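You operate a simulated robot arm through the tools that you are given. There is no shell and no other tool.

You run a simulated two-armed robot. Do the job below in one go: nothing can be reset, and whatever is moved stays where it is left.

Task
Pick up the red can from the middle store shelf with one hand, pass it to the other hand and put it on the top of the blue cart. Set down upright: red can.

The check looks at the end state, three seconds after you hand in, the way a careful person would. Anything else that was tipped, shoved, dropped, spilled or broken makes it a failure.

Robot
Two 7-joint arms with two-finger grippers on one trunk, on a base that moves. Base frame: it is fixed to the floor where the robot stands at the start and does not move with it; the origin is under the middle of the robot, x ahead of it, y to its left, z up. Readings come in mm, degrees, newtons and seconds.
The left shoulder is at the start at [60, 123, 995], the right one opposite. With the tool pointing down near the work surface each hand reaches from about 360 to 800 mm from the robot's upright axis, wherever it stands, measured 20 degrees to its own side. Places, roughly: top of the blue cart [-1000, 2000, 800]. Payload 1.47 kg a hand.
Tool frame (each hand has its own): the origin (TCP) lies between the finger pads and is the grasp point; the fingertips stand 16 mm ahead of it; z points along the fingers, y is the line along which they close. The gripper opens to 87 mm; its body begins 55 mm behind the TCP.
Orientation is that of the tool frame in the base frame, as a unit quaternion [w, x, y, z]. With the fingers straight down and closing along the base's y, the tool's x points along the base's -x, its y along +y and its z along -z.

Tools
- The arms move only by the tool move_arm. It takes "left_targets", "right_targets" or both (then of equal length, played together; a hand with none holds still); each is a list of rows, each a list of 7 numbers: the shift along the tool's x, y, z in units of 20 mm (1.0 is 20 mm), then the turn, a rotation vector about the tool's x, y, z in units of 8 degrees (1.0 is 8 degrees), then the finger opening in mm, from 0 to 87. In form: [[x, y, z, wx, wy, wz, claw], ...]. A call has 1 to 20 rows; each row shifts and turns the commanded pose from where the row before left it, along the tool's axes as they then stand. A call with a number of a shift or a turn outside -1 to 1 is refused whole. Rows are played at 5 a second. More than 50 mm and 8.6 degrees between two rows, or a gripper value outside its range, and nothing of the call is played. A pose out of reach is approached as far as the arm can. The call stops where the force on the tool passes 40 N (or 10 N more than at its start, if that is more) or the arm is blocked; 0.2 s more then pass. Each finger travels about 153 mm/s and halts on what it meets, pressing with about 28 N; the grip force reading is that of the motor and also rises with nothing between the fingers. The clock runs only during rows and for 0.2 s after the last one: add rows that do not move to give the fingers time. It gives the time, the measured TCP pose, the force on the tool (base axes), the opening and the grip force at its end, in the units of the frame above (readings bear some noise), with the torque about the TCP (base axes, N m) and any sound that the robot's microphone picked up, and new pictures: "views" is both (left out), scene, wrist or none (wrist: the cameras of the hands that moved).
- Cameras (640 x 400 px; columns grow to the right, rows downward): "scene" is now at [93.2, 10.5, 1560.1]; the picture's right is [0.12, -0.99, 0.00], its down [-0.63, -0.08, -0.77] and it looks along [0.77, 0.10, -0.63] (base axes); focal length 285 px, centre (320, 200). "left" rides on the left gripper at [73, -12, -90] in its tool frame; the picture's right is [0.16, 0.99, 0.00], its down [-0.72, 0.12, -0.68] and it looks along [-0.67, 0.11, 0.73] (tool axes); focal length 247 px, centre (320, 200). "right" rides on the right gripper at [73, 12, -90] in its tool frame; the picture's right is [-0.16, 0.99, 0.00], its down [-0.72, -0.12, -0.68] and it looks along [-0.67, -0.11, 0.73] (tool axes); focal length 247 px, centre (320, 200). There is no depth. A picture from a camera that has moved, and an enlarged one, comes with that camera's place and axes in the base frame and with its lens.
- move_column(by): moves the trunk up (or, below 0, down) by that many mm; the arms and the scene camera ride with it, the base frame stays. It gives what a move gives, with no picture.
- steer(legs): drives the robot by 1 to 6 legs, each [ahead, left, turn to the left] in mm, mm and degrees, along the robot's own axes; the way and the turn of a leg run together, so that a leg with both is an arc; at most 1500 mm and 180 degrees a leg. The arms and the cameras ride along, it lands a little off, and it stops where it bumps. It gives what a move gives, and a new picture of the scene camera.
- turn_head(pan, tilt): turns the head with the scene camera to pan (to the left, within 120 degrees either way) and tilt (down, from -29 to 69), counted from straight ahead of the robot. It gives what a move gives, and a new picture of the scene camera.
- enlarge(camera, box): a new picture of the part [left, top, right, bottom] of that camera's present view, enlarged. It takes no simulated time.
- sign_off(): hands the job in; it is judged then, once.

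Places have to be worked out from the pictures, the camera data and where the tool is seen. Open the grippers and draw the arms clear of the work before you hand the job in, unless the task says otherwise.

The tools are called after "Request:" by a JSON object that holds its "op" and its "data". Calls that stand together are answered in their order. move_arm: Moves the arms, as the interface text tells. Its arguments: {"type":"object","properties":{"left_targets":{"type":"array","items":{"type":"array","items":{"type":"number"}}},"right_targets":{"type":"array","items":{"type":"array","items":{"type":"number"}}},"views":{"type":"string","enum":["both","scene","wrist","none"]}},"required":[]} The other tools are called the same way: move_column (by) moves the trunk up or down; steer (legs) drives the base; turn_head (pan, tilt) turns the head that bears the scene camera; enlarge (camera, box) takes an enlarged picture of a part of a camera's view; sign_off () hands the job in.

At the start:

```text
clock: 0.0
left_ee_pos: [535.6, 265.5, 1134.5]
left_ee_rot: [-0.001, 0.0, 1.0, 0.0]
left_wrist_force: [0.4, -1.0, 0.3]
left_torque: [-0.03, -0.01, -0.01]
left_finger_gap: 87.1
left_finger_force: 0.1
right_ee_pos: [410.6, -216.5, 1161.0]
right_ee_rot: [0.0, -0.001, 1.0, 0.001]
right_wrist_force: [0.3, 0.2, -0.4]
right_torque: [-0.01, 0.0, 0.05]
right_finger_gap: 87.0
right_finger_force: 0.0
trunk travel left (down, up): [-150.0, 80.0]
robot x, y, heading: [-0.3, -1.0, 0.2]
head pan, tilt (commanded): [7.2, 39.3]
```

scene: 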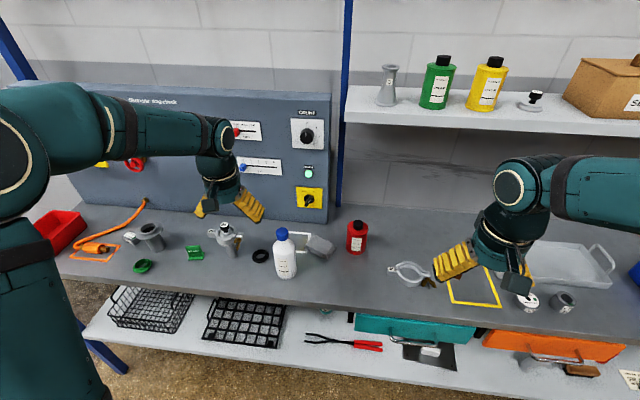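
right: 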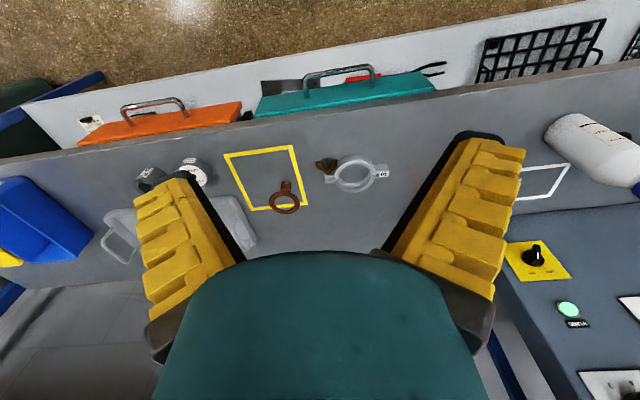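
left: 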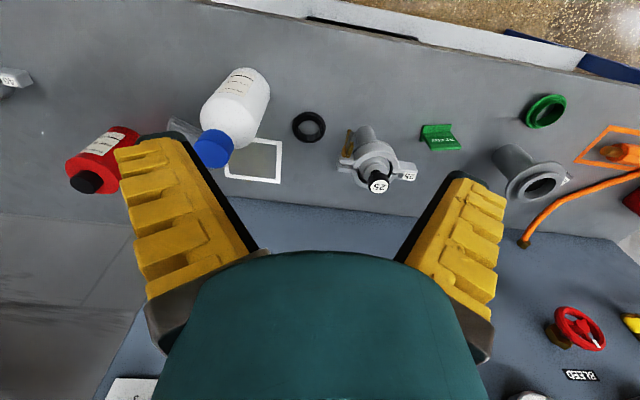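

The red bottle in view stands on the bench, not on a store shelf, so I look around with the head to find the store shelves and the blue cart.

Request:
{"op": "turn_head", "data": {"pan": 90, "tilt": 20}}

Request:
{"op": "turn_head", "data": {"pan": -90, "tilt": 20}}

Request:
{"op": "turn_head", "data": {"pan": 120, "tilt": 20}}

```text
clock: 1.6
left_ee_pos: [534.9, 265.8, 1133.6]
left_ee_rot: [0.0, 0.001, 1.0, 0.0]
left_wrist_force: [0.0, -0.2, 0.9]
left_torque: [-0.01, 0.02, 0.0]
left_finger_gap: 87.0
left_finger_force: 0.1
right_ee_pos: [411.9, -215.5, 1160.7]
right_ee_rot: [0.0, 0.001, 1.0, 0.0]
right_wrist_force: [0.2, -0.3, -1.2]
right_torque: [-0.01, 0.05, -0.01]
right_finger_gap: 87.0
right_finger_force: 0.0
trunk travel left (down, up): [-150.0, 80.0]
robot x, y, heading: [3.4, 0.3, -0.1]
head pan, tilt (commanded): [90.0, 20.0]
camera scene: at [8.4, 92.9, 1590.4], right [1.0, 0.0, 0.0], down [0.0, -0.34, -0.94], along [0.0, 0.94, -0.34], focal length 285 px, centre (320, 200)
```

scene: 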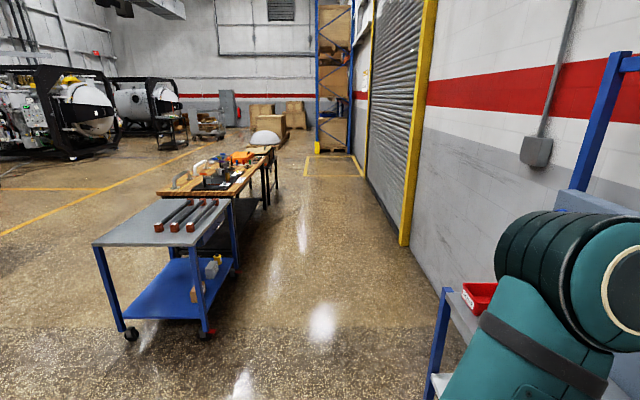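

```text
clock: 4.2
left_ee_pos: [534.8, 266.1, 1134.1]
left_ee_rot: [0.0, 0.0, 1.0, 0.0]
left_wrist_force: [0.7, 0.2, -0.8]
left_torque: [0.01, 0.01, -0.02]
left_finger_gap: 87.1
left_finger_force: 0.1
right_ee_pos: [411.6, -216.2, 1161.3]
right_ee_rot: [-0.001, 0.0, 1.0, 0.001]
right_wrist_force: [0.4, -0.5, 0.0]
right_torque: [0.01, 0.01, 0.0]
right_finger_gap: 87.0
right_finger_force: 0.1
trunk travel left (down, up): [-150.0, 80.0]
robot x, y, heading: [-1.0, 1.6, 0.2]
head pan, tilt (commanded): [-90.0, 20.0]
camera scene: at [8.4, -93.3, 1590.4], right [-1.0, 0.0, 0.0], down [0.0, 0.34, -0.94], along [0.0, -0.94, -0.34], focal length 285 px, centre (320, 200)
```

scene: 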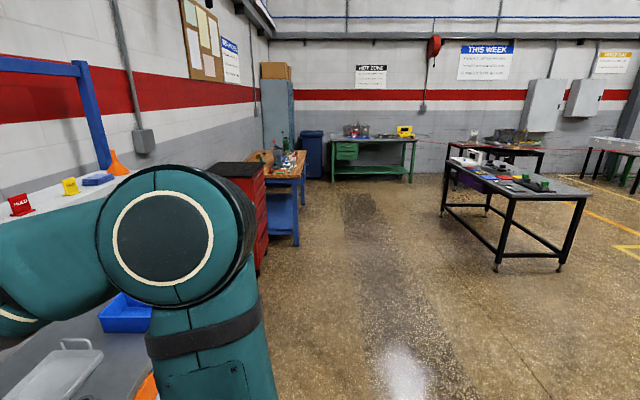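

```text
clock: 7.3
left_ee_pos: [535.6, 265.3, 1133.5]
left_ee_rot: [0.0, 0.001, 1.0, 0.0]
left_wrist_force: [0.2, -0.4, -0.3]
left_torque: [0.0, 0.01, -0.02]
left_finger_gap: 87.2
left_finger_force: 0.1
right_ee_pos: [411.1, -216.4, 1161.6]
right_ee_rot: [-0.001, 0.0, 1.0, 0.001]
right_wrist_force: [-1.1, -0.7, 0.7]
right_torque: [-0.01, 0.01, 0.02]
right_finger_gap: 87.4
right_finger_force: 0.1
trunk travel left (down, up): [-150.0, 80.0]
robot x, y, heading: [1.7, -1.0, 0.3]
head pan, tilt (commanded): [120.0, 20.0]
camera scene: at [-38.1, 80.5, 1590.4], right [0.87, 0.5, 0.0], down [0.17, -0.3, -0.94], along [-0.47, 0.81, -0.34], focal length 285 px, centre (320, 200)
```

scene: 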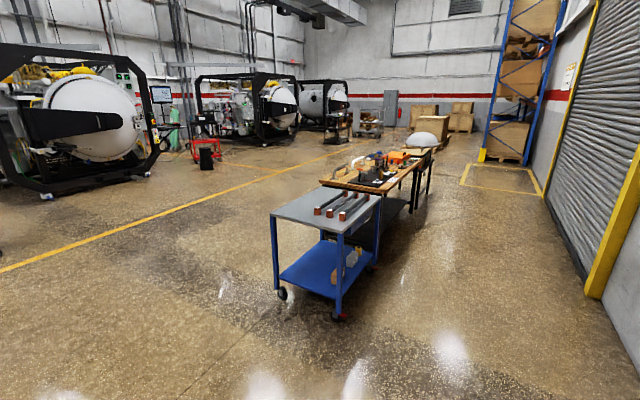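

The blue cart is at back-left with three rods on its top. I look at the front right and behind for the store shelves.

Request:
{"op": "turn_head", "data": {"pan": -120, "tilt": 20}}

Request:
{"op": "turn_head", "data": {"pan": -35, "tilt": 15}}

Request:
{"op": "turn_head", "data": {"pan": 25, "tilt": 10}}

```text
clock: 10.7
left_ee_pos: [535.0, 264.4, 1133.7]
left_ee_rot: [0.0, 0.001, 1.0, 0.001]
left_wrist_force: [0.1, 1.3, 0.1]
left_torque: [0.0, 0.02, 0.04]
left_finger_gap: 87.1
left_finger_force: 0.1
right_ee_pos: [410.3, -216.9, 1160.2]
right_ee_rot: [0.0, 0.0, 1.0, 0.0]
right_wrist_force: [-0.3, -1.0, 0.7]
right_torque: [-0.02, 0.01, 0.02]
right_finger_gap: 87.2
right_finger_force: 0.1
trunk travel left (down, up): [-150.0, 80.0]
robot x, y, heading: [0.7, -0.1, -0.1]
head pan, tilt (commanded): [-120.0, 20.0]
camera scene: at [-38.1, -80.9, 1590.4], right [-0.87, 0.5, 0.0], down [0.17, 0.3, -0.94], along [-0.47, -0.81, -0.34], focal length 285 px, centre (320, 200)
```

scene: 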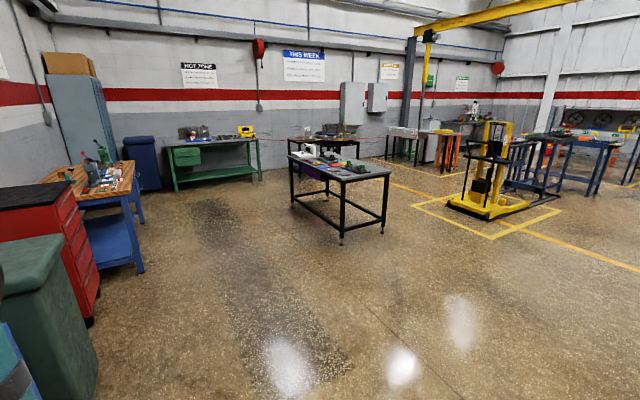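

```text
clock: 12.3
left_ee_pos: [535.3, 265.5, 1134.2]
left_ee_rot: [0.0, 0.0, 1.0, 0.0]
left_wrist_force: [-0.9, 0.2, 0.7]
left_torque: [-0.01, 0.06, -0.03]
left_finger_gap: 87.1
left_finger_force: 0.1
right_ee_pos: [411.2, -215.5, 1162.6]
right_ee_rot: [0.0, 0.0, 1.0, 0.001]
right_wrist_force: [-0.6, -0.1, -0.7]
right_torque: [-0.01, 0.01, 0.01]
right_finger_gap: 87.1
right_finger_force: 0.2
trunk travel left (down, up): [-150.0, 80.0]
robot x, y, heading: [1.7, 0.0, 0.1]
head pan, tilt (commanded): [-35.0, 15.0]
camera scene: at [84.9, -53.8, 1598.6], right [-0.57, -0.82, 0.0], down [-0.21, 0.15, -0.97], along [0.79, -0.55, -0.26], focal length 285 px, centre (320, 200)
```

scene: 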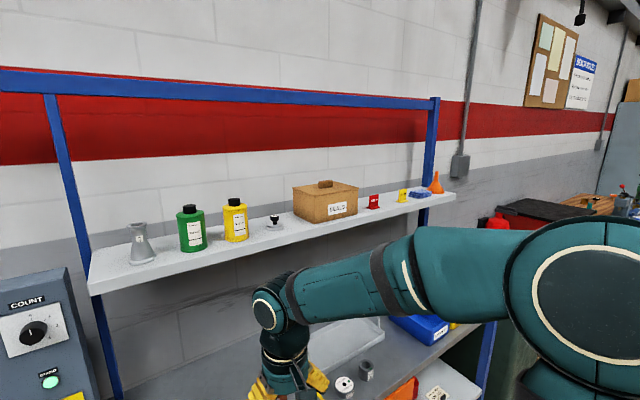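

```text
clock: 13.6
left_ee_pos: [535.2, 265.4, 1134.9]
left_ee_rot: [0.0, 0.0, 1.0, 0.001]
left_wrist_force: [-0.1, 0.0, 0.0]
left_torque: [-0.01, 0.03, -0.02]
left_finger_gap: 87.1
left_finger_force: 0.0
right_ee_pos: [411.9, -216.0, 1161.3]
right_ee_rot: [0.0, 0.0, 1.0, 0.001]
right_wrist_force: [0.1, 0.4, -0.7]
right_torque: [-0.03, 0.02, -0.02]
right_finger_gap: 87.3
right_finger_force: 0.1
trunk travel left (down, up): [-150.0, 80.0]
robot x, y, heading: [0.7, 1.2, -0.3]
head pan, tilt (commanded): [25.0, 10.0]
camera scene: at [92.7, 39.1, 1606.7], right [0.42, -0.91, 0.0], down [-0.16, -0.07, -0.98], along [0.89, 0.42, -0.17], focal length 285 px, centre (320, 200)
```

scene: 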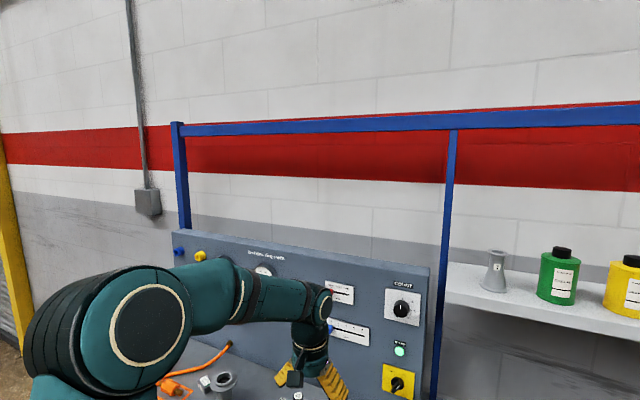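

No store rack in these views so far; only a narrow band right behind me is unseen. I back away from the bench and turn to look there.

Request:
{"op": "steer", "data": {"legs": [[-500, 0, 0]]}}

Request:
{"op": "turn_head", "data": {"pan": 120, "tilt": 15}}

Request:
{"op": "turn_head", "data": {"pan": 0, "tilt": 25}}

```text
clock: 16.5
left_ee_pos: [36.1, 263.6, 1134.3]
left_ee_rot: [0.0, 0.001, 1.0, 0.0]
left_wrist_force: [-0.1, 0.6, -0.1]
left_torque: [0.01, -0.03, 0.01]
left_finger_gap: 87.1
left_finger_force: 0.0
right_ee_pos: [-88.1, -216.7, 1161.7]
right_ee_rot: [0.001, 0.0, 1.0, 0.001]
right_wrist_force: [-0.2, 0.5, 1.1]
right_torque: [0.0, -0.01, -0.03]
right_finger_gap: 87.0
right_finger_force: 0.1
trunk travel left (down, up): [-150.0, 80.0]
robot x, y, heading: [-498.7, 0.7, -0.3]
head pan, tilt (commanded): [25.0, 10.0]
camera scene: at [-406.6, 39.5, 1606.8], right [0.42, -0.91, 0.0], down [-0.16, -0.07, -0.98], along [0.89, 0.41, -0.17], focal length 285 px, centre (320, 200)
```

scene: 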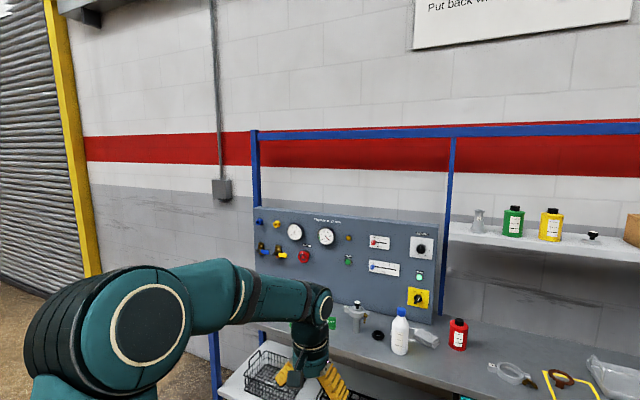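

```text
clock: 18.2
left_ee_pos: [37.2, 264.2, 1134.0]
left_ee_rot: [0.0, 0.002, 1.0, 0.0]
left_wrist_force: [0.0, -0.7, 1.2]
left_torque: [0.05, 0.02, 0.0]
left_finger_gap: 87.0
left_finger_force: 0.1
right_ee_pos: [-87.5, -217.3, 1160.7]
right_ee_rot: [0.0, 0.001, 1.0, 0.0]
right_wrist_force: [-0.1, 0.5, 0.0]
right_torque: [0.04, 0.03, 0.01]
right_finger_gap: 87.0
right_finger_force: 0.0
trunk travel left (down, up): [-150.0, 80.0]
robot x, y, heading: [-497.5, 2.8, 0.1]
head pan, tilt (commanded): [120.0, 15.0]
camera scene: at [-536.7, 81.4, 1598.6], right [0.87, 0.5, 0.0], down [0.13, -0.22, -0.97], along [-0.48, 0.84, -0.26], focal length 285 px, centre (320, 200)
```

scene: 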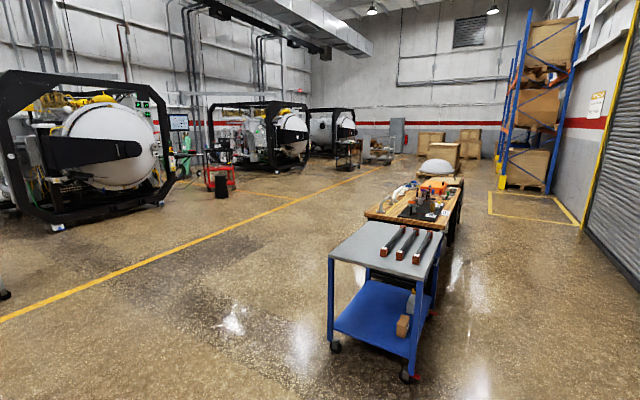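

```text
clock: 20.2
left_ee_pos: [37.4, 265.1, 1135.3]
left_ee_rot: [0.001, 0.001, 1.0, 0.0]
left_wrist_force: [0.0, -0.6, 0.2]
left_torque: [0.01, -0.01, 0.02]
left_finger_gap: 87.0
left_finger_force: 0.0
right_ee_pos: [-87.4, -217.2, 1161.2]
right_ee_rot: [0.0, 0.002, 1.0, 0.0]
right_wrist_force: [0.3, -0.4, -0.3]
right_torque: [0.04, -0.04, -0.01]
right_finger_gap: 86.9
right_finger_force: 0.1
trunk travel left (down, up): [-150.0, 80.0]
robot x, y, heading: [-503.6, -1.6, 0.1]
head pan, tilt (commanded): [0.0, 25.0]
camera scene: at [-398.1, 0.2, 1582.4], right [0.0, -1.0, 0.0], down [-0.42, 0.0, -0.91], along [0.91, 0.0, -0.42], focal length 285 px, centre (320, 200)
```

scene: 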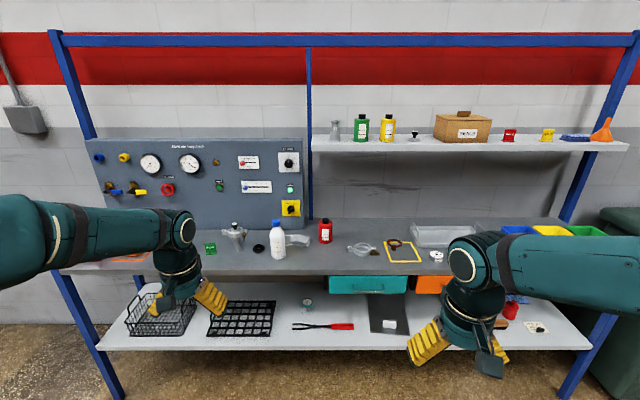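

The frame in front has a lower shelf, bench top, and upper shelf; there's also a sign above. I read the sign and then look to the right side in more detail.

Request:
{"op": "turn_head", "data": {"pan": 0, "tilt": -20}}

Request:
{"op": "turn_head", "data": {"pan": -60, "tilt": 20}}

Request:
{"op": "turn_head", "data": {"pan": -120, "tilt": 5}}

```text
clock: 21.3
left_ee_pos: [37.1, 264.0, 1134.4]
left_ee_rot: [-0.001, 0.002, 1.0, 0.0]
left_wrist_force: [0.6, -0.5, -0.4]
left_torque: [0.05, 0.02, 0.02]
left_finger_gap: 86.9
left_finger_force: 0.0
right_ee_pos: [-87.3, -217.1, 1161.2]
right_ee_rot: [0.0, 0.001, 1.0, 0.0]
right_wrist_force: [-0.4, 0.3, 0.7]
right_torque: [0.02, -0.02, -0.01]
right_finger_gap: 87.0
right_finger_force: 0.1
trunk travel left (down, up): [-150.0, 80.0]
robot x, y, heading: [-498.6, -1.7, -0.1]
head pan, tilt (commanded): [0.0, -20.0]
camera scene: at [-414.2, 0.2, 1651.9], right [0.0, -1.0, 0.0], down [0.34, 0.0, -0.94], along [0.94, 0.0, 0.34], focal length 285 px, centre (320, 200)
```

scene: 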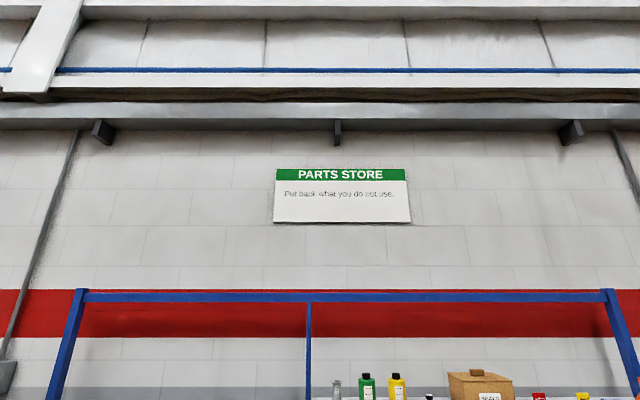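

```text
clock: 22.6
left_ee_pos: [36.9, 264.7, 1134.8]
left_ee_rot: [0.0, 0.001, 1.0, 0.001]
left_wrist_force: [0.7, 0.4, -0.2]
left_torque: [0.0, 0.0, 0.0]
left_finger_gap: 86.9
left_finger_force: 0.0
right_ee_pos: [-87.3, -216.9, 1160.5]
right_ee_rot: [0.0, 0.001, 1.0, 0.0]
right_wrist_force: [-0.4, -0.1, -0.1]
right_torque: [0.03, -0.03, -0.01]
right_finger_gap: 86.9
right_finger_force: 0.1
trunk travel left (down, up): [-150.0, 80.0]
robot x, y, heading: [-499.6, 2.3, -0.2]
head pan, tilt (commanded): [-60.0, 20.0]
camera scene: at [-443.8, -80.4, 1590.5], right [-0.87, -0.5, 0.0], down [-0.17, 0.3, -0.94], along [0.47, -0.81, -0.34], focal length 285 px, centre (320, 200)
```

scene: 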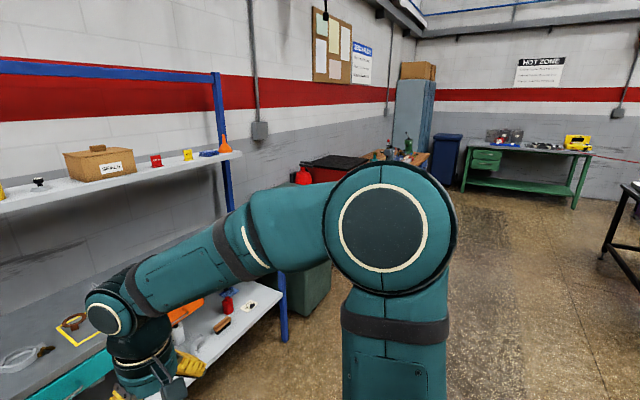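

```text
clock: 23.9
left_ee_pos: [37.7, 264.3, 1133.7]
left_ee_rot: [0.0, 0.001, 1.0, 0.0]
left_wrist_force: [-1.2, 0.5, 0.3]
left_torque: [0.0, 0.01, 0.01]
left_finger_gap: 87.1
left_finger_force: 0.1
right_ee_pos: [-87.1, -215.9, 1160.7]
right_ee_rot: [0.0, 0.0, 1.0, 0.0]
right_wrist_force: [0.8, 1.5, 0.1]
right_torque: [0.01, 0.02, -0.03]
right_finger_gap: 87.3
right_finger_force: 0.0
trunk travel left (down, up): [-150.0, 80.0]
robot x, y, heading: [-499.3, -1.9, -0.2]
head pan, tilt (commanded): [-120.0, 5.0]
camera scene: at [-536.3, -79.1, 1614.8], right [-0.87, 0.5, 0.0], down [0.04, 0.08, -1.0], along [-0.5, -0.86, -0.09], focal length 285 px, centre (320, 200)
```

scene: 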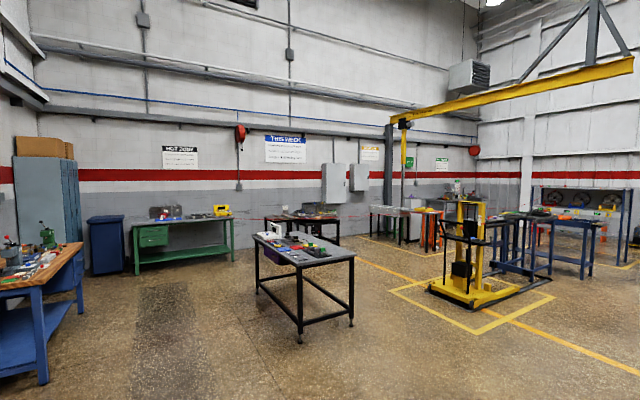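

The sign says PARTS STORE, so this frame is the store and its middle shelf is the bench-height one with the red can. I enlarge the view of it.

Request:
{"op": "turn_head", "data": {"pan": 0, "tilt": 28}}

Request:
{"op": "enlarge", "data": {"camera": "scene", "box": [240, 180, 440, 300]}}

Request:
{"op": "enlarge", "data": {"camera": "scene", "box": [440, 160, 640, 340]}}

```text
clock: 25.9
left_ee_pos: [38.1, 264.3, 1133.9]
left_ee_rot: [0.0, 0.001, 1.0, 0.0]
left_wrist_force: [-0.2, -0.7, -0.2]
left_torque: [0.02, 0.01, 0.01]
left_finger_gap: 87.0
left_finger_force: 0.1
right_ee_pos: [-87.7, -216.5, 1162.6]
right_ee_rot: [0.0, 0.0, 1.0, 0.0]
right_wrist_force: [-0.4, 0.3, 0.5]
right_torque: [-0.02, 0.0, -0.01]
right_finger_gap: 87.1
right_finger_force: 0.0
trunk travel left (down, up): [-150.0, 80.0]
robot x, y, heading: [-503.4, 0.2, -0.1]
head pan, tilt (commanded): [0.0, 28.0]
camera scene: at [-399.0, 0.1, 1577.6], right [0.0, -1.0, 0.0], down [-0.47, 0.0, -0.88], along [0.88, 0.0, -0.47], focal length 285 px, centre (320, 200)
```

scene: 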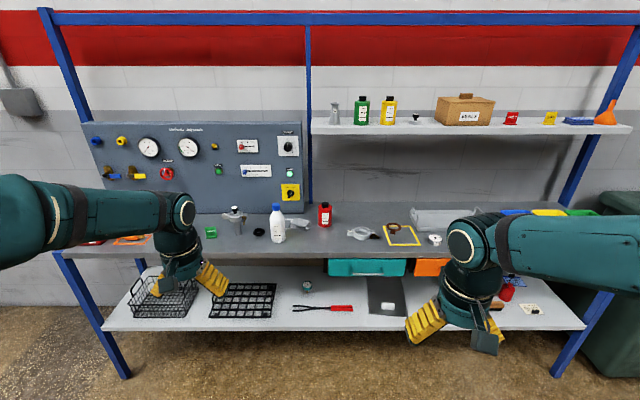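

```text
3.20 times, centred on (340, 240) of scene
camera zoom: at [-399.0, 0.1, 1577.6], right [0.0, -1.0, 0.0], down [-0.47, 0.0, -0.88], along [0.88, 0.0, -0.47], focal length 913 px, centre (256, 72)
```

zoom: 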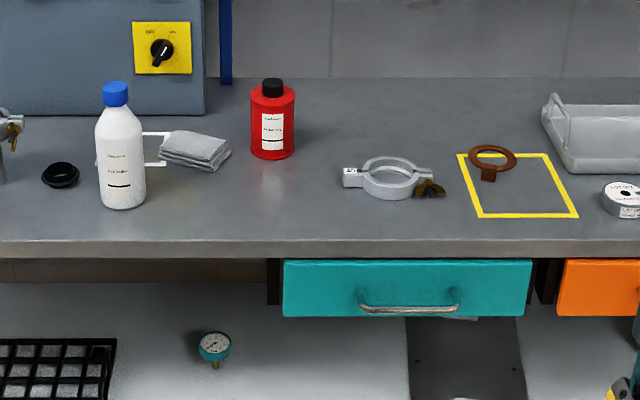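

```text
2.22 times, centred on (540, 250) of scene
camera zoom: at [-399.0, 0.1, 1577.6], right [0.0, -1.0, 0.0], down [-0.47, 0.0, -0.88], along [0.88, 0.0, -0.47], focal length 634 px, centre (-169, 89)
```

zoom: 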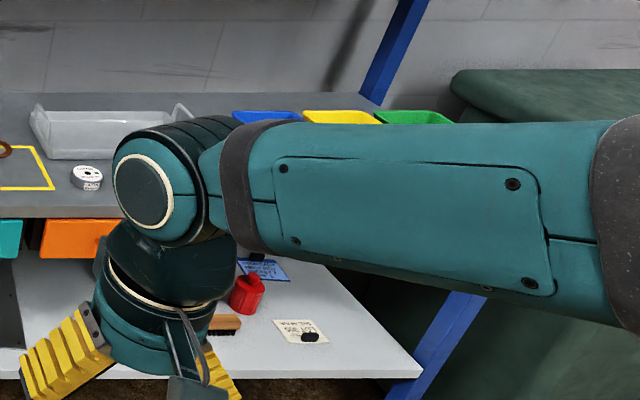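

The red can stands on the middle (bench-height) shelf at about [709, -25], bench z about 870, roughly 62 mm wide and 120 mm tall. I drive back up to the bench, shifted to the left so the can lies on the right hand's side.

Request:
{"op": "steer", "data": {"legs": [[540, 130, 0]]}}

Request:
{"op": "turn_head", "data": {"pan": -8, "tilt": 45}}

```text
clock: 29.1
left_ee_pos: [580.8, 385.2, 1134.2]
left_ee_rot: [0.0, 0.004, 1.0, 0.0]
left_wrist_force: [0.7, 0.2, -0.3]
left_torque: [0.01, 0.01, 0.0]
left_finger_gap: 87.0
left_finger_force: 0.1
right_ee_pos: [454.0, -93.5, 1160.8]
right_ee_rot: [0.0, 0.006, 1.0, 0.0]
right_wrist_force: [-1.2, 0.5, -1.0]
right_torque: [-0.04, 0.02, -0.01]
right_finger_gap: 86.9
right_finger_force: 0.0
trunk travel left (down, up): [-150.0, 80.0]
robot x, y, heading: [43.0, 128.5, -0.7]
head pan, tilt (commanded): [0.0, 28.0]
camera scene: at [143.0, 125.3, 1577.5], right [-0.01, -1.0, 0.0], down [-0.47, 0.0, -0.88], along [0.88, -0.01, -0.47], focal length 285 px, centre (320, 200)
```

scene: 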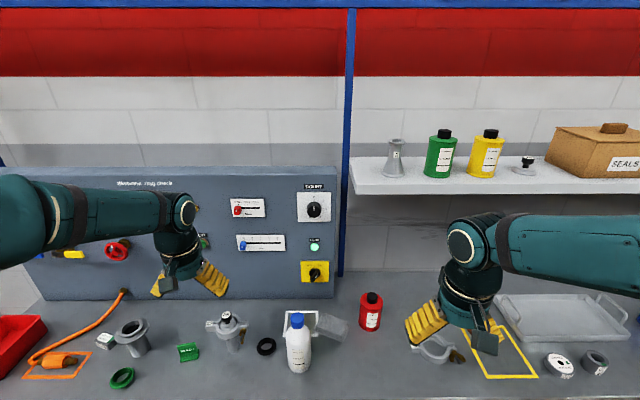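

```text
clock: 29.9
left_ee_pos: [580.4, 385.3, 1134.2]
left_ee_rot: [-0.001, 0.005, 1.0, 0.0]
left_wrist_force: [-0.9, -0.4, 0.2]
left_torque: [0.0, -0.01, 0.01]
left_finger_gap: 86.9
left_finger_force: 0.0
right_ee_pos: [452.6, -93.3, 1161.3]
right_ee_rot: [-0.001, 0.005, 1.0, 0.0]
right_wrist_force: [0.5, 0.0, -0.3]
right_torque: [-0.02, -0.02, -0.01]
right_finger_gap: 87.1
right_finger_force: 0.1
trunk travel left (down, up): [-150.0, 80.0]
robot x, y, heading: [42.4, 128.5, -0.6]
head pan, tilt (commanded): [-8.0, 45.0]
camera scene: at [131.5, 114.0, 1551.8], right [-0.15, -0.99, 0.0], down [-0.7, 0.1, -0.71], along [0.7, -0.11, -0.71], focal length 285 px, centre (320, 200)
```

scene: 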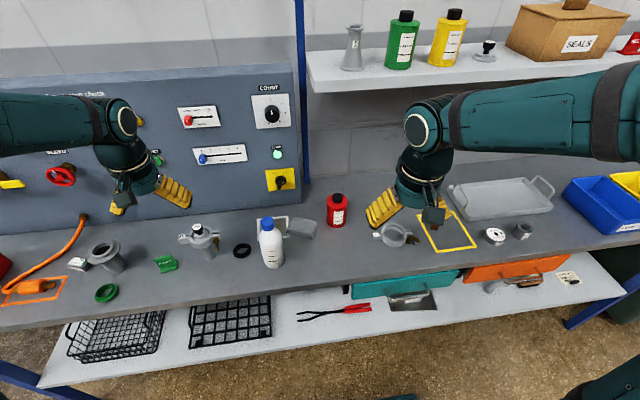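

I enlarge the can in this view to measure it precisely.

Request:
{"op": "enlarge", "data": {"camera": "scene", "box": [280, 170, 400, 245]}}

Request:
{"op": "enlarge", "data": {"camera": "right", "box": [0, 0, 640, 400]}}

```text
5.33 times, centred on (340, 208) of scene
camera zoom: at [131.5, 114.0, 1551.8], right [-0.15, -0.99, 0.0], down [-0.7, 0.1, -0.71], along [0.7, -0.11, -0.71], focal length 1522 px, centre (213, 160)
```

zoom: 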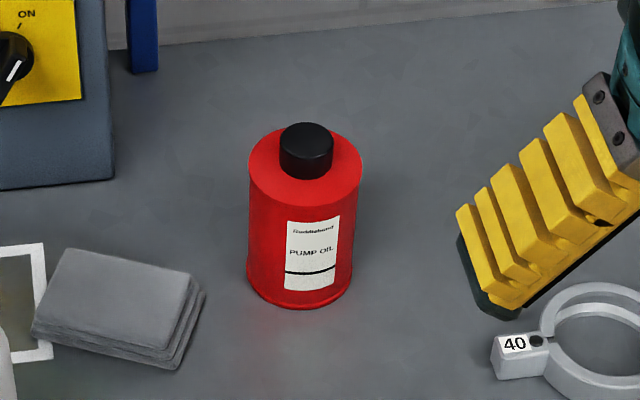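

```text
1.00 times, centred on (320, 200) of right (not enlarged: the box is as wide or as high as the picture)
camera zoom: at [379.1, -79.6, 1250.5], right [0.17, 0.99, 0.0], down [0.72, -0.12, 0.68], along [0.67, -0.11, -0.73], focal length 247 px, centre (320, 200)
```

zoom: 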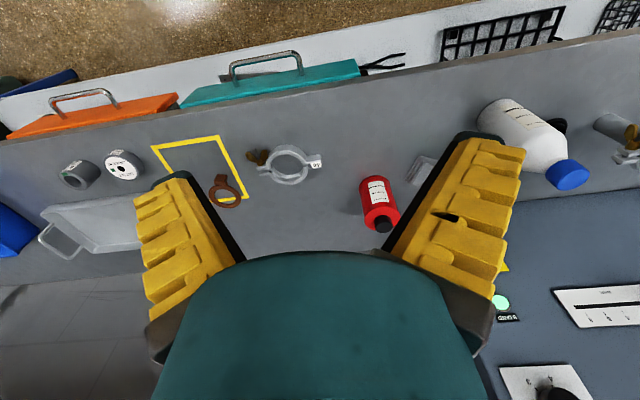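

Request:
{"op": "enlarge", "data": {"camera": "right", "box": [330, 150, 430, 250]}}

```text
4.00 times, centred on (380, 200) of right
camera zoom: at [379.1, -79.6, 1250.5], right [0.17, 0.99, 0.0], down [0.72, -0.12, 0.68], along [0.67, -0.11, -0.73], focal length 988 px, centre (80, 200)
```

zoom: 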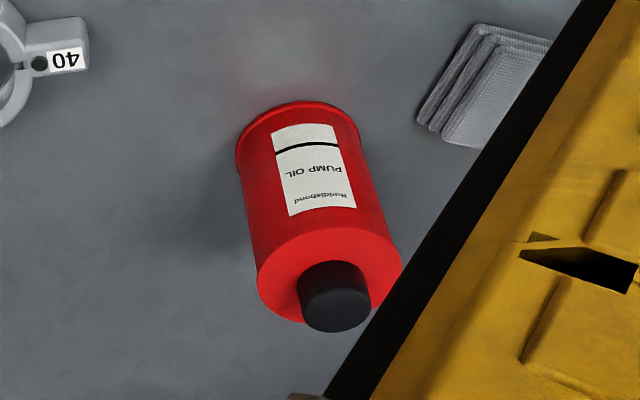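

The can center comes out at about [709, -24], bench z ≈ 867, body top ≈ 952, cap top ≈ 977. I look at the grippers' shape up close to plan the handover.

Request:
{"op": "enlarge", "data": {"camera": "scene", "box": [350, 90, 510, 240]}}

Request:
{"op": "enlarge", "data": {"camera": "scene", "box": [60, 80, 220, 230]}}

```text
2.67 times, centred on (430, 165) of scene
camera zoom: at [131.5, 114.0, 1551.8], right [-0.15, -0.99, 0.0], down [-0.7, 0.1, -0.71], along [0.7, -0.11, -0.71], focal length 761 px, centre (27, 293)
```

zoom: 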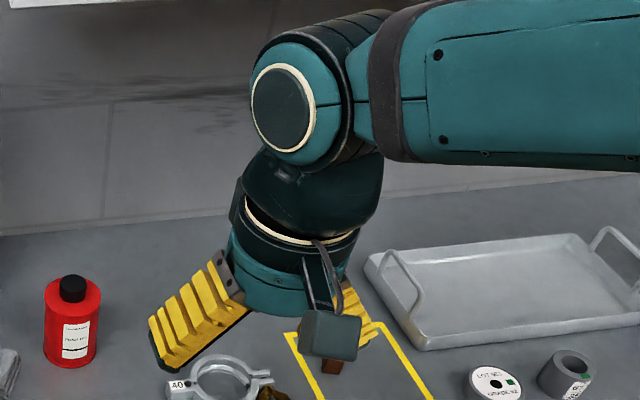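

```text
2.67 times, centred on (140, 155) of scene
camera zoom: at [131.5, 114.0, 1551.8], right [-0.15, -0.99, 0.0], down [-0.7, 0.1, -0.71], along [0.7, -0.11, -0.71], focal length 761 px, centre (800, 320)
```

zoom: 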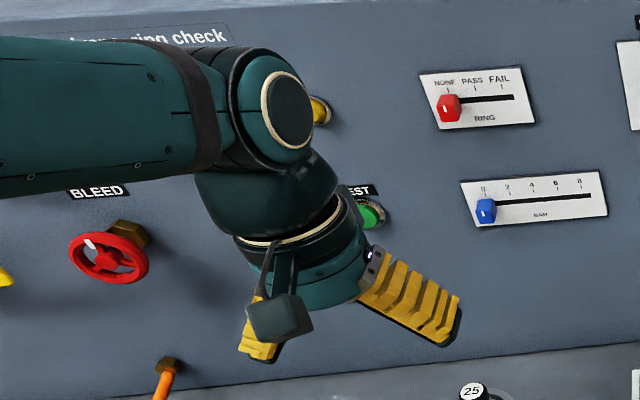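

The hands have round palms about 90 mm wide with cameras on the tool's +x side. I plan: right hand takes the upper body at a slant, left hand takes the lower body at a shallow slant from the left. I first back off from the bench to rehearse these poses empty.

Request:
{"op": "steer", "data": {"legs": [[-400, 0, 0]]}}

Request:
{"op": "move_arm", "data": {"right_targets": [[-0.086, 0.98, 0.61, 0, 0, 0, 87], [-0.086, 0.98, 0.61, 0, 0, 0, 87], [-0.086, 0.98, 0.61, 0, 0, 0, 87], [-0.086, 0.98, 0.61, 0, 0, 0, 87], [-0.086, 0.98, 0.61, 0, 0, 0, 87], [-0.086, 0.98, 0.61, 0, 0, 0, 87], [-0.086, 0.98, 0.61, 0, 0, 0, 87], [-0.086, 0.98, 0.61, 0, 0, 0, 87], [-0.086, 0.98, 0.61, 0, 0, 0, 87], [-0.086, 0.98, 0.61, 0, 0, 0, 87], [-0.086, 0.98, 0.61, 0, 0, 0, 87]], "views": "none"}}

Request:
{"op": "move_arm", "data": {"right_targets": [[0, 0, 0, 0, 0, -0.9375, 87], [0, 0, 0, 0, 0, -0.9375, 87], [0, 0, 0, 0, 0, -0.9375, 87], [0, 0, 0, 0, 0, -0.9375, 87], [0, 0, 0, 0, 0, -0.9375, 87], [0, 0, 0, 0, 0, -0.9375, 87], [0, 0, 0, 0, 0, -0.9375, 87], [0, 0, 0, 0, 0, -0.9375, 87], [0, 0, 0, 0, 0, -0.9375, 87], [0, 0, 0, 0, 0, -0.9375, 87], [0, 0, 0, 0, 0, -0.9375, 87], [0, 0, 0, 0, 0, -0.9375, 87], [0, 0, 0, 0, -1, 0, 87], [0, 0, 0, 0, -1, 0, 87], [0, 0, 0, 0, -1, 0, 87], [0, 0, 0, 0, -1, 0, 87], [0, 0, 0, 0, -1, 0, 87]], "views": "both"}}

```text
clock: 32.5
left_ee_pos: [171.4, 389.6, 1134.4]
left_ee_rot: [0.0, 0.006, 1.0, 0.0]
left_wrist_force: [-0.1, -0.4, -0.6]
left_torque: [-0.04, -0.01, 0.01]
left_finger_gap: 86.8
left_finger_force: 0.0
right_ee_pos: [43.5, -90.0, 1161.4]
right_ee_rot: [0.0, 0.006, 1.0, 0.0]
right_wrist_force: [-0.3, 0.3, 0.3]
right_torque: [-0.02, -0.02, 0.0]
right_finger_gap: 87.2
right_finger_force: 0.0
trunk travel left (down, up): [-150.0, 80.0]
robot x, y, heading: [-365.9, 129.4, -0.7]
head pan, tilt (commanded): [-8.0, 45.0]
camera scene: at [-277.0, 118.2, 1551.8], right [-0.15, -0.99, 0.0], down [-0.7, 0.11, -0.71], along [0.7, -0.11, -0.71], focal length 285 px, centre (320, 200)
```

scene: 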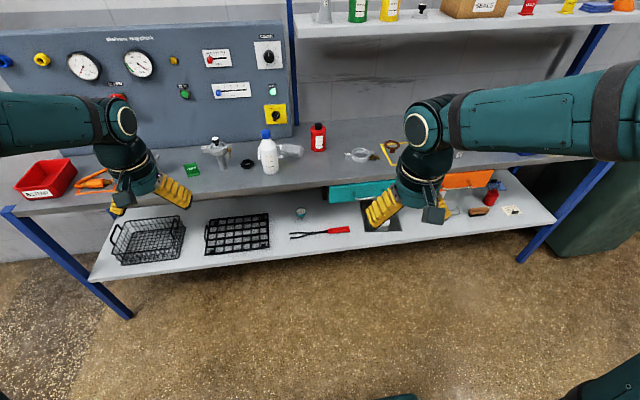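

```text
clock: 34.9
left_ee_pos: [173.5, 390.1, 1134.0]
left_ee_rot: [0.0, 0.006, 1.0, 0.001]
left_wrist_force: [0.3, -0.3, -0.2]
left_torque: [-0.03, 0.05, -0.01]
left_finger_gap: 86.9
left_finger_force: 0.1
right_ee_pos: [64.2, 126.9, 1026.7]
right_ee_rot: [0.001, 0.006, 1.0, 0.0]
right_wrist_force: [-0.6, 0.2, -0.6]
right_torque: [-0.01, -0.04, -0.03]
right_finger_gap: 86.9
right_finger_force: 0.1
trunk travel left (down, up): [-150.0, 80.0]
robot x, y, heading: [-367.0, 128.2, -0.6]
head pan, tilt (commanded): [-8.0, 45.0]
```

```text
clock: 38.5
left_ee_pos: [172.4, 388.0, 1134.2]
left_ee_rot: [0.0, 0.006, 1.0, 0.0]
left_wrist_force: [-0.6, 0.1, 0.8]
left_torque: [0.02, 0.02, -0.03]
left_finger_gap: 87.2
left_finger_force: 0.1
right_ee_pos: [65.5, 123.4, 1026.2]
right_ee_rot: [0.244, -0.66, 0.668, 0.241]
right_wrist_force: [0.8, -0.4, 0.3]
right_torque: [0.01, 0.02, -0.01]
right_finger_gap: 86.9
right_finger_force: 0.1
trunk travel left (down, up): [-150.0, 80.0]
robot x, y, heading: [-361.7, 131.5, -0.8]
head pan, tilt (commanded): [-8.0, 45.0]
camera scene: at [-275.9, 116.8, 1551.7], right [-0.15, -0.99, 0.0], down [-0.7, 0.11, -0.71], along [0.7, -0.11, -0.71], focal length 285 px, centre (320, 200)
camera right: at [52.4, 12.0, 1048.0], right [-0.99, 0.13, 0.1], down [0.12, 0.11, 0.99], along [0.12, 0.98, -0.13], focal length 247 px, centre (320, 200)
```

scene: 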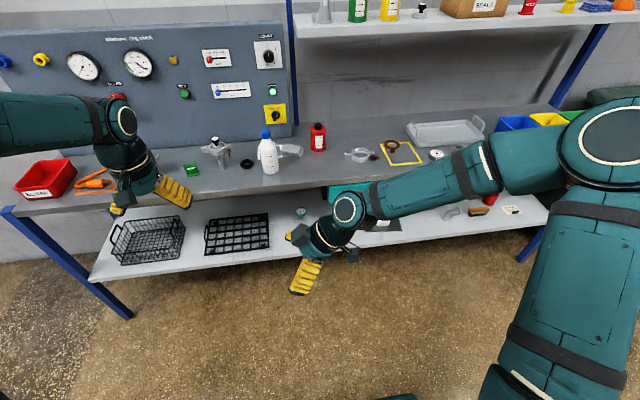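
right: 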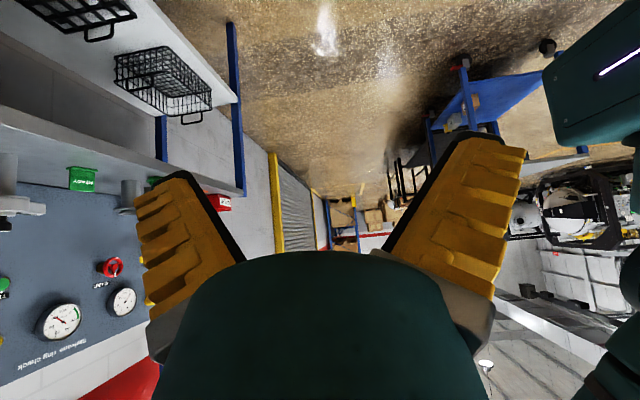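

The right arm reaches the handover pose. I zoom on it to judge finger width.

Request:
{"op": "enlarge", "data": {"camera": "scene", "box": [250, 170, 410, 310]}}

```text
2.86 times, centred on (330, 240) of scene
camera zoom: at [-275.9, 116.8, 1551.7], right [-0.15, -0.99, 0.0], down [-0.7, 0.11, -0.71], along [0.7, -0.11, -0.71], focal length 815 px, centre (291, 86)
```

zoom: 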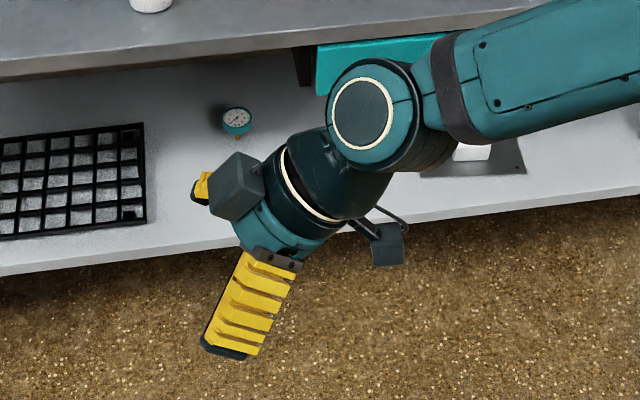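

Request:
{"op": "enlarge", "data": {"camera": "scene", "box": [290, 210, 360, 300]}}

```text
4.44 times, centred on (325, 255) of scene
camera zoom: at [-275.9, 116.8, 1551.7], right [-0.15, -0.99, 0.0], down [-0.7, 0.11, -0.71], along [0.7, -0.11, -0.71], focal length 1268 px, centre (298, -44)
```

zoom: 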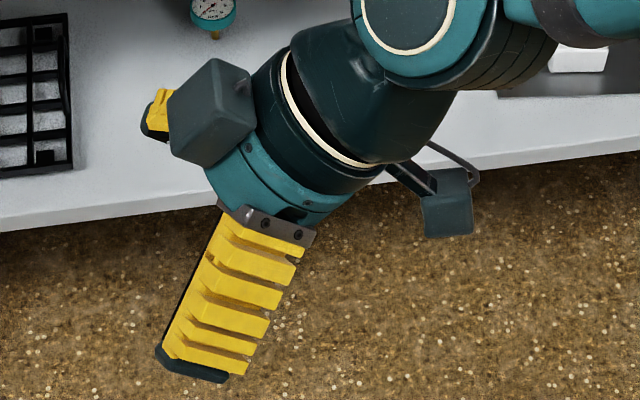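

The fingers are about 42 mm wide, so clearances matter. I close the right gripper to 62 mm to see how the pads stand at the can's width.

Request:
{"op": "move_arm", "data": {"right_targets": [[0, 0, 0, 0, 0, 0, 62], [0, 0, 0, 0, 0, 0, 62], [0, 0, 0, 0, 0, 0, 62]], "views": "both"}}

Request:
{"op": "enlarge", "data": {"camera": "scene", "box": [270, 190, 380, 300]}}

```text
clock: 39.3
left_ee_pos: [173.0, 388.9, 1134.3]
left_ee_rot: [0.0, 0.007, 1.0, 0.0]
left_wrist_force: [0.1, 0.1, 0.4]
left_torque: [0.01, 0.0, -0.01]
left_finger_gap: 87.0
left_finger_force: 0.0
right_ee_pos: [64.6, 125.1, 1027.5]
right_ee_rot: [0.243, -0.661, 0.668, 0.24]
right_wrist_force: [-0.2, 1.0, 0.6]
right_torque: [0.0, -0.01, 0.0]
right_finger_gap: 66.3
right_finger_force: 3.4
trunk travel left (down, up): [-150.0, 80.0]
robot x, y, heading: [-365.2, 131.0, -0.5]
head pan, tilt (commanded): [-8.0, 45.0]
camera scene: at [-276.2, 118.0, 1551.8], right [-0.15, -0.99, 0.0], down [-0.7, 0.11, -0.71], along [0.7, -0.11, -0.71], focal length 285 px, centre (320, 200)
camera right: at [52.1, 13.0, 1048.4], right [-0.99, 0.13, 0.1], down [0.12, 0.12, 0.99], along [0.12, 0.98, -0.13], focal length 247 px, centre (320, 200)
```

scene: 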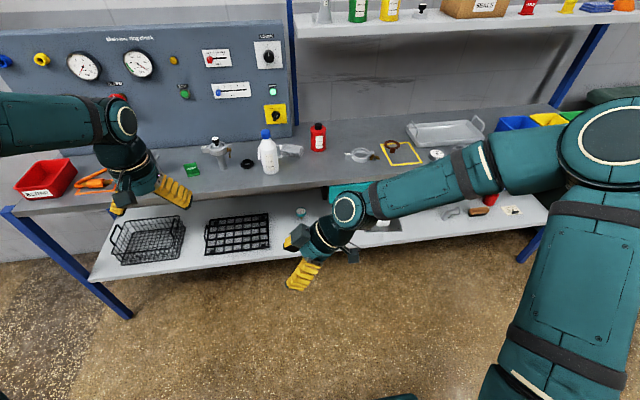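
right: 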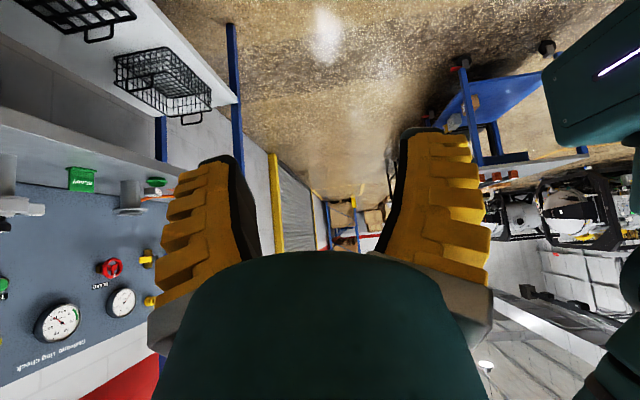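

```text
3.64 times, centred on (325, 245) of scene
camera zoom: at [-276.2, 118.0, 1551.8], right [-0.15, -0.99, 0.0], down [-0.7, 0.11, -0.71], along [0.7, -0.11, -0.71], focal length 1038 px, centre (302, 36)
```

zoom: 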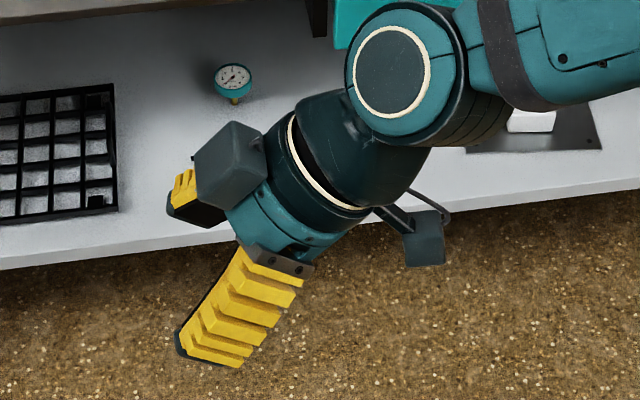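

The fingers curl as they close, so slanted enveloping grips suit the can. Now I rehearse the left hand: to about 170 mm left of the handover point, turned to point right with its camera on top.

Request:
{"op": "move_arm", "data": {"left_targets": [[0.656, -0.55, 0.994, 0, 0, 0, 87], [0.656, -0.55, 0.994, 0, 0, 0, 87], [0.656, -0.55, 0.994, 0, 0, 0, 87], [0.656, -0.55, 0.994, 0, 0, 0, 87], [0.656, -0.55, 0.994, 0, 0, 0, 87], [0.656, -0.55, 0.994, 0, 0, 0, 87], [0.656, -0.55, 0.994, 0, 0, 0, 87], [0.656, -0.55, 0.994, 0, 0, 0, 87], [0, 0, 0, 0, 0, -0.9375, 87], [0, 0, 0, 0, 0, -0.9375, 87], [0, 0, 0, 0, 0, -0.9375, 87], [0, 0, 0, 0, 0, -0.9375, 87], [0, 0, 0, 0, 0, -0.9375, 87], [0, 0, 0, 0, 0, -0.9375, 87], [0, 0, 0, 0, 0, -0.9375, 87], [0, 0, 0, 0, 0, -0.9375, 87], [0, 0, 0, 0, 0, -0.9375, 87], [0, 0, 0, 0, 0, -0.9375, 87], [0, 0, 0, 0, 0, -0.9375, 87], [0, 0, 0, 0, 0, -0.9375, 87]], "views": "scene"}}

Request:
{"op": "move_arm", "data": {"left_targets": [[0, 0, 0, 0, 0.96875, 0, 87], [0, 0, 0, 0, 0.96875, 0, 87], [0, 0, 0, 0, 0.96875, 0, 87], [0, 0, 0, 0, 0.96875, 0, 87], [0, 0, 0, 0, 0.96875, 0, 87], [0, 0, 0, 0, 0.96875, 0, 87], [0, 0, 0, 0, 0.96875, 0, 87], [0, 0, 0, 0, 0.96875, 0, 87]], "views": "both"}}

```text
clock: 43.5
left_ee_pos: [67.3, 302.5, 975.4]
left_ee_rot: [-0.001, -0.704, 0.71, 0.001]
left_wrist_force: [0.1, 0.1, 0.0]
left_torque: [-0.04, 0.01, -0.01]
left_finger_gap: 86.7
left_finger_force: 0.0
right_ee_pos: [64.2, 124.6, 1027.2]
right_ee_rot: [0.244, -0.661, 0.668, 0.24]
right_wrist_force: [-0.6, 0.7, -0.5]
right_torque: [0.0, -0.02, 0.02]
right_finger_gap: 66.4
right_finger_force: 3.7
trunk travel left (down, up): [-150.0, 80.0]
robot x, y, heading: [-366.3, 130.4, -0.9]
head pan, tilt (commanded): [-8.0, 45.0]
camera scene: at [-276.2, 118.1, 1551.8], right [-0.15, -0.99, 0.0], down [-0.7, 0.11, -0.71], along [0.7, -0.11, -0.71], focal length 285 px, centre (320, 200)
```

scene: 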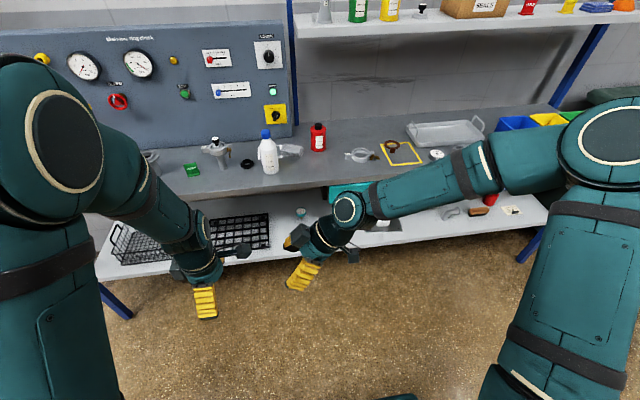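

```text
clock: 45.3
left_ee_pos: [68.1, 302.2, 975.4]
left_ee_rot: [-0.367, -0.602, 0.61, -0.363]
left_wrist_force: [-0.1, 0.2, -0.5]
left_torque: [0.0, -0.02, 0.0]
left_finger_gap: 87.1
left_finger_force: 0.1
right_ee_pos: [65.5, 125.3, 1027.0]
right_ee_rot: [0.243, -0.66, 0.669, 0.24]
right_wrist_force: [0.7, -0.4, 0.2]
right_torque: [-0.01, 0.02, -0.01]
right_finger_gap: 66.5
right_finger_force: 3.1
trunk travel left (down, up): [-150.0, 80.0]
robot x, y, heading: [-366.4, 133.4, -0.9]
head pan, tilt (commanded): [-8.0, 45.0]
camera scene: at [-275.8, 118.8, 1551.7], right [-0.15, -0.99, 0.0], down [-0.7, 0.11, -0.71], along [0.7, -0.11, -0.71], focal length 285 px, centre (320, 200)
camera left: at [80.8, 347.4, 1080.8], right [-0.99, -0.06, 0.14], down [-0.1, 0.94, -0.32], along [-0.11, -0.33, -0.94], focal length 247 px, centre (320, 200)
```

scene: 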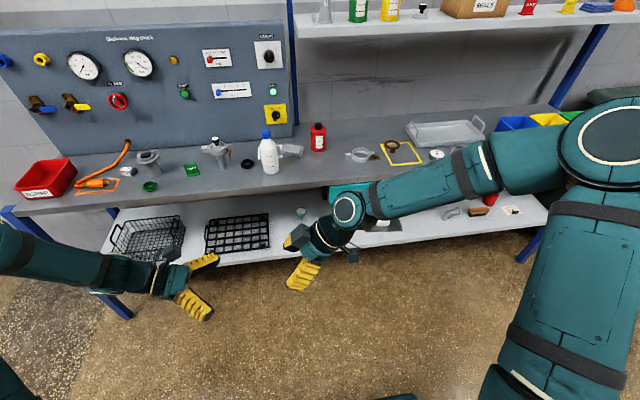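
left: 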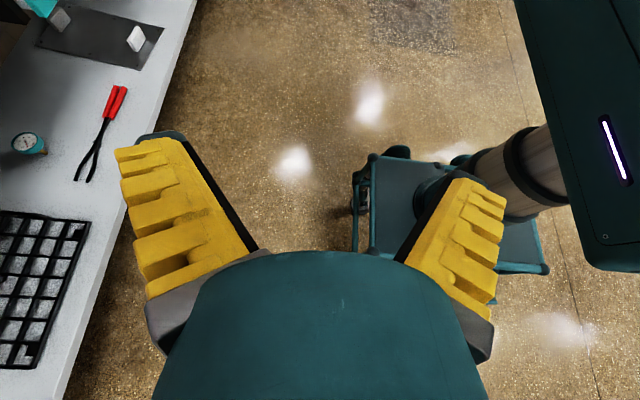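

Both poses are reachable. I rehearse the left hand's horizontal approach to just short of the handover point.

Request:
{"op": "move_arm", "data": {"left_targets": [[0.4456, 0, 0.839, 0, 0, 0, 87], [0.4456, 0, 0.839, 0, 0, 0, 87], [0.4456, 0, 0.839, 0, 0, 0, 87], [0.4456, 0, 0.839, 0, 0, 0, 87], [0.4456, 0, 0.839, 0, 0, 0, 87], [0.4456, 0, 0.839, 0, 0, 0, 87], [0.4456, 0, 0.839, 0, 0, 0, 87]], "views": "both"}}

Request:
{"op": "enlarge", "data": {"camera": "scene", "box": [210, 180, 370, 330]}}

```text
clock: 46.9
left_ee_pos: [64.3, 168.5, 975.5]
left_ee_rot: [-0.367, -0.602, 0.61, -0.362]
left_wrist_force: [0.7, 0.6, 0.1]
left_torque: [-0.02, -0.01, 0.01]
left_finger_gap: 87.2
left_finger_force: 0.0
right_ee_pos: [65.3, 123.9, 1026.5]
right_ee_rot: [0.244, -0.66, 0.669, 0.24]
right_wrist_force: [0.2, 0.5, 0.1]
right_torque: [-0.02, -0.04, 0.02]
right_finger_gap: 66.5
right_finger_force: 3.1
trunk travel left (down, up): [-150.0, 80.0]
robot x, y, heading: [-369.2, 131.7, -0.6]
head pan, tilt (commanded): [-8.0, 45.0]
camera scene: at [-276.1, 117.8, 1551.8], right [-0.15, -0.99, 0.0], down [-0.7, 0.11, -0.71], along [0.7, -0.11, -0.71], focal length 285 px, centre (320, 200)
camera left: at [77.0, 212.9, 1081.9], right [-0.99, -0.06, 0.14], down [-0.1, 0.94, -0.32], along [-0.11, -0.33, -0.94], focal length 247 px, centre (320, 200)
```

scene: 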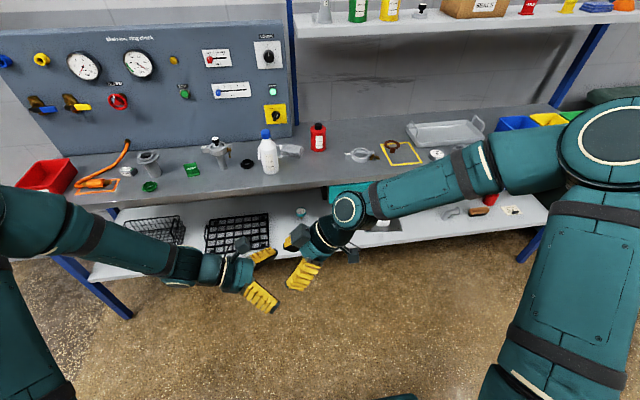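
left: 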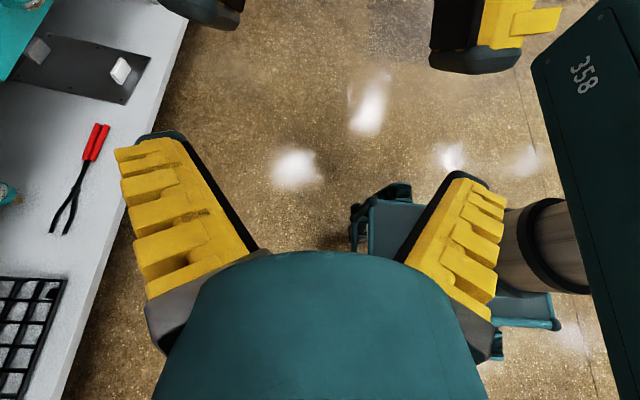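

```text
2.67 times, centred on (290, 255) of scene
camera zoom: at [-276.1, 117.8, 1551.8], right [-0.15, -0.99, 0.0], down [-0.7, 0.11, -0.71], along [0.7, -0.11, -0.71], focal length 761 px, centre (400, 53)
```

zoom: 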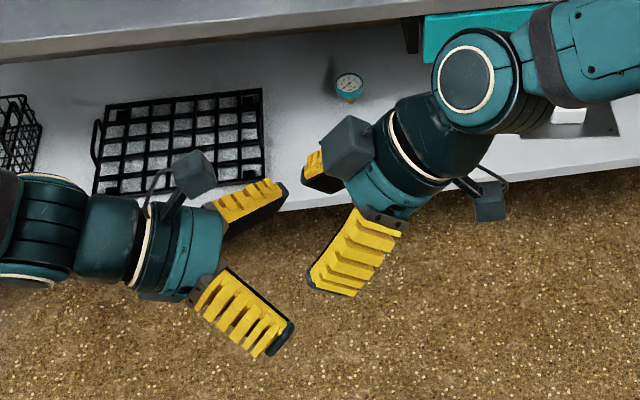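

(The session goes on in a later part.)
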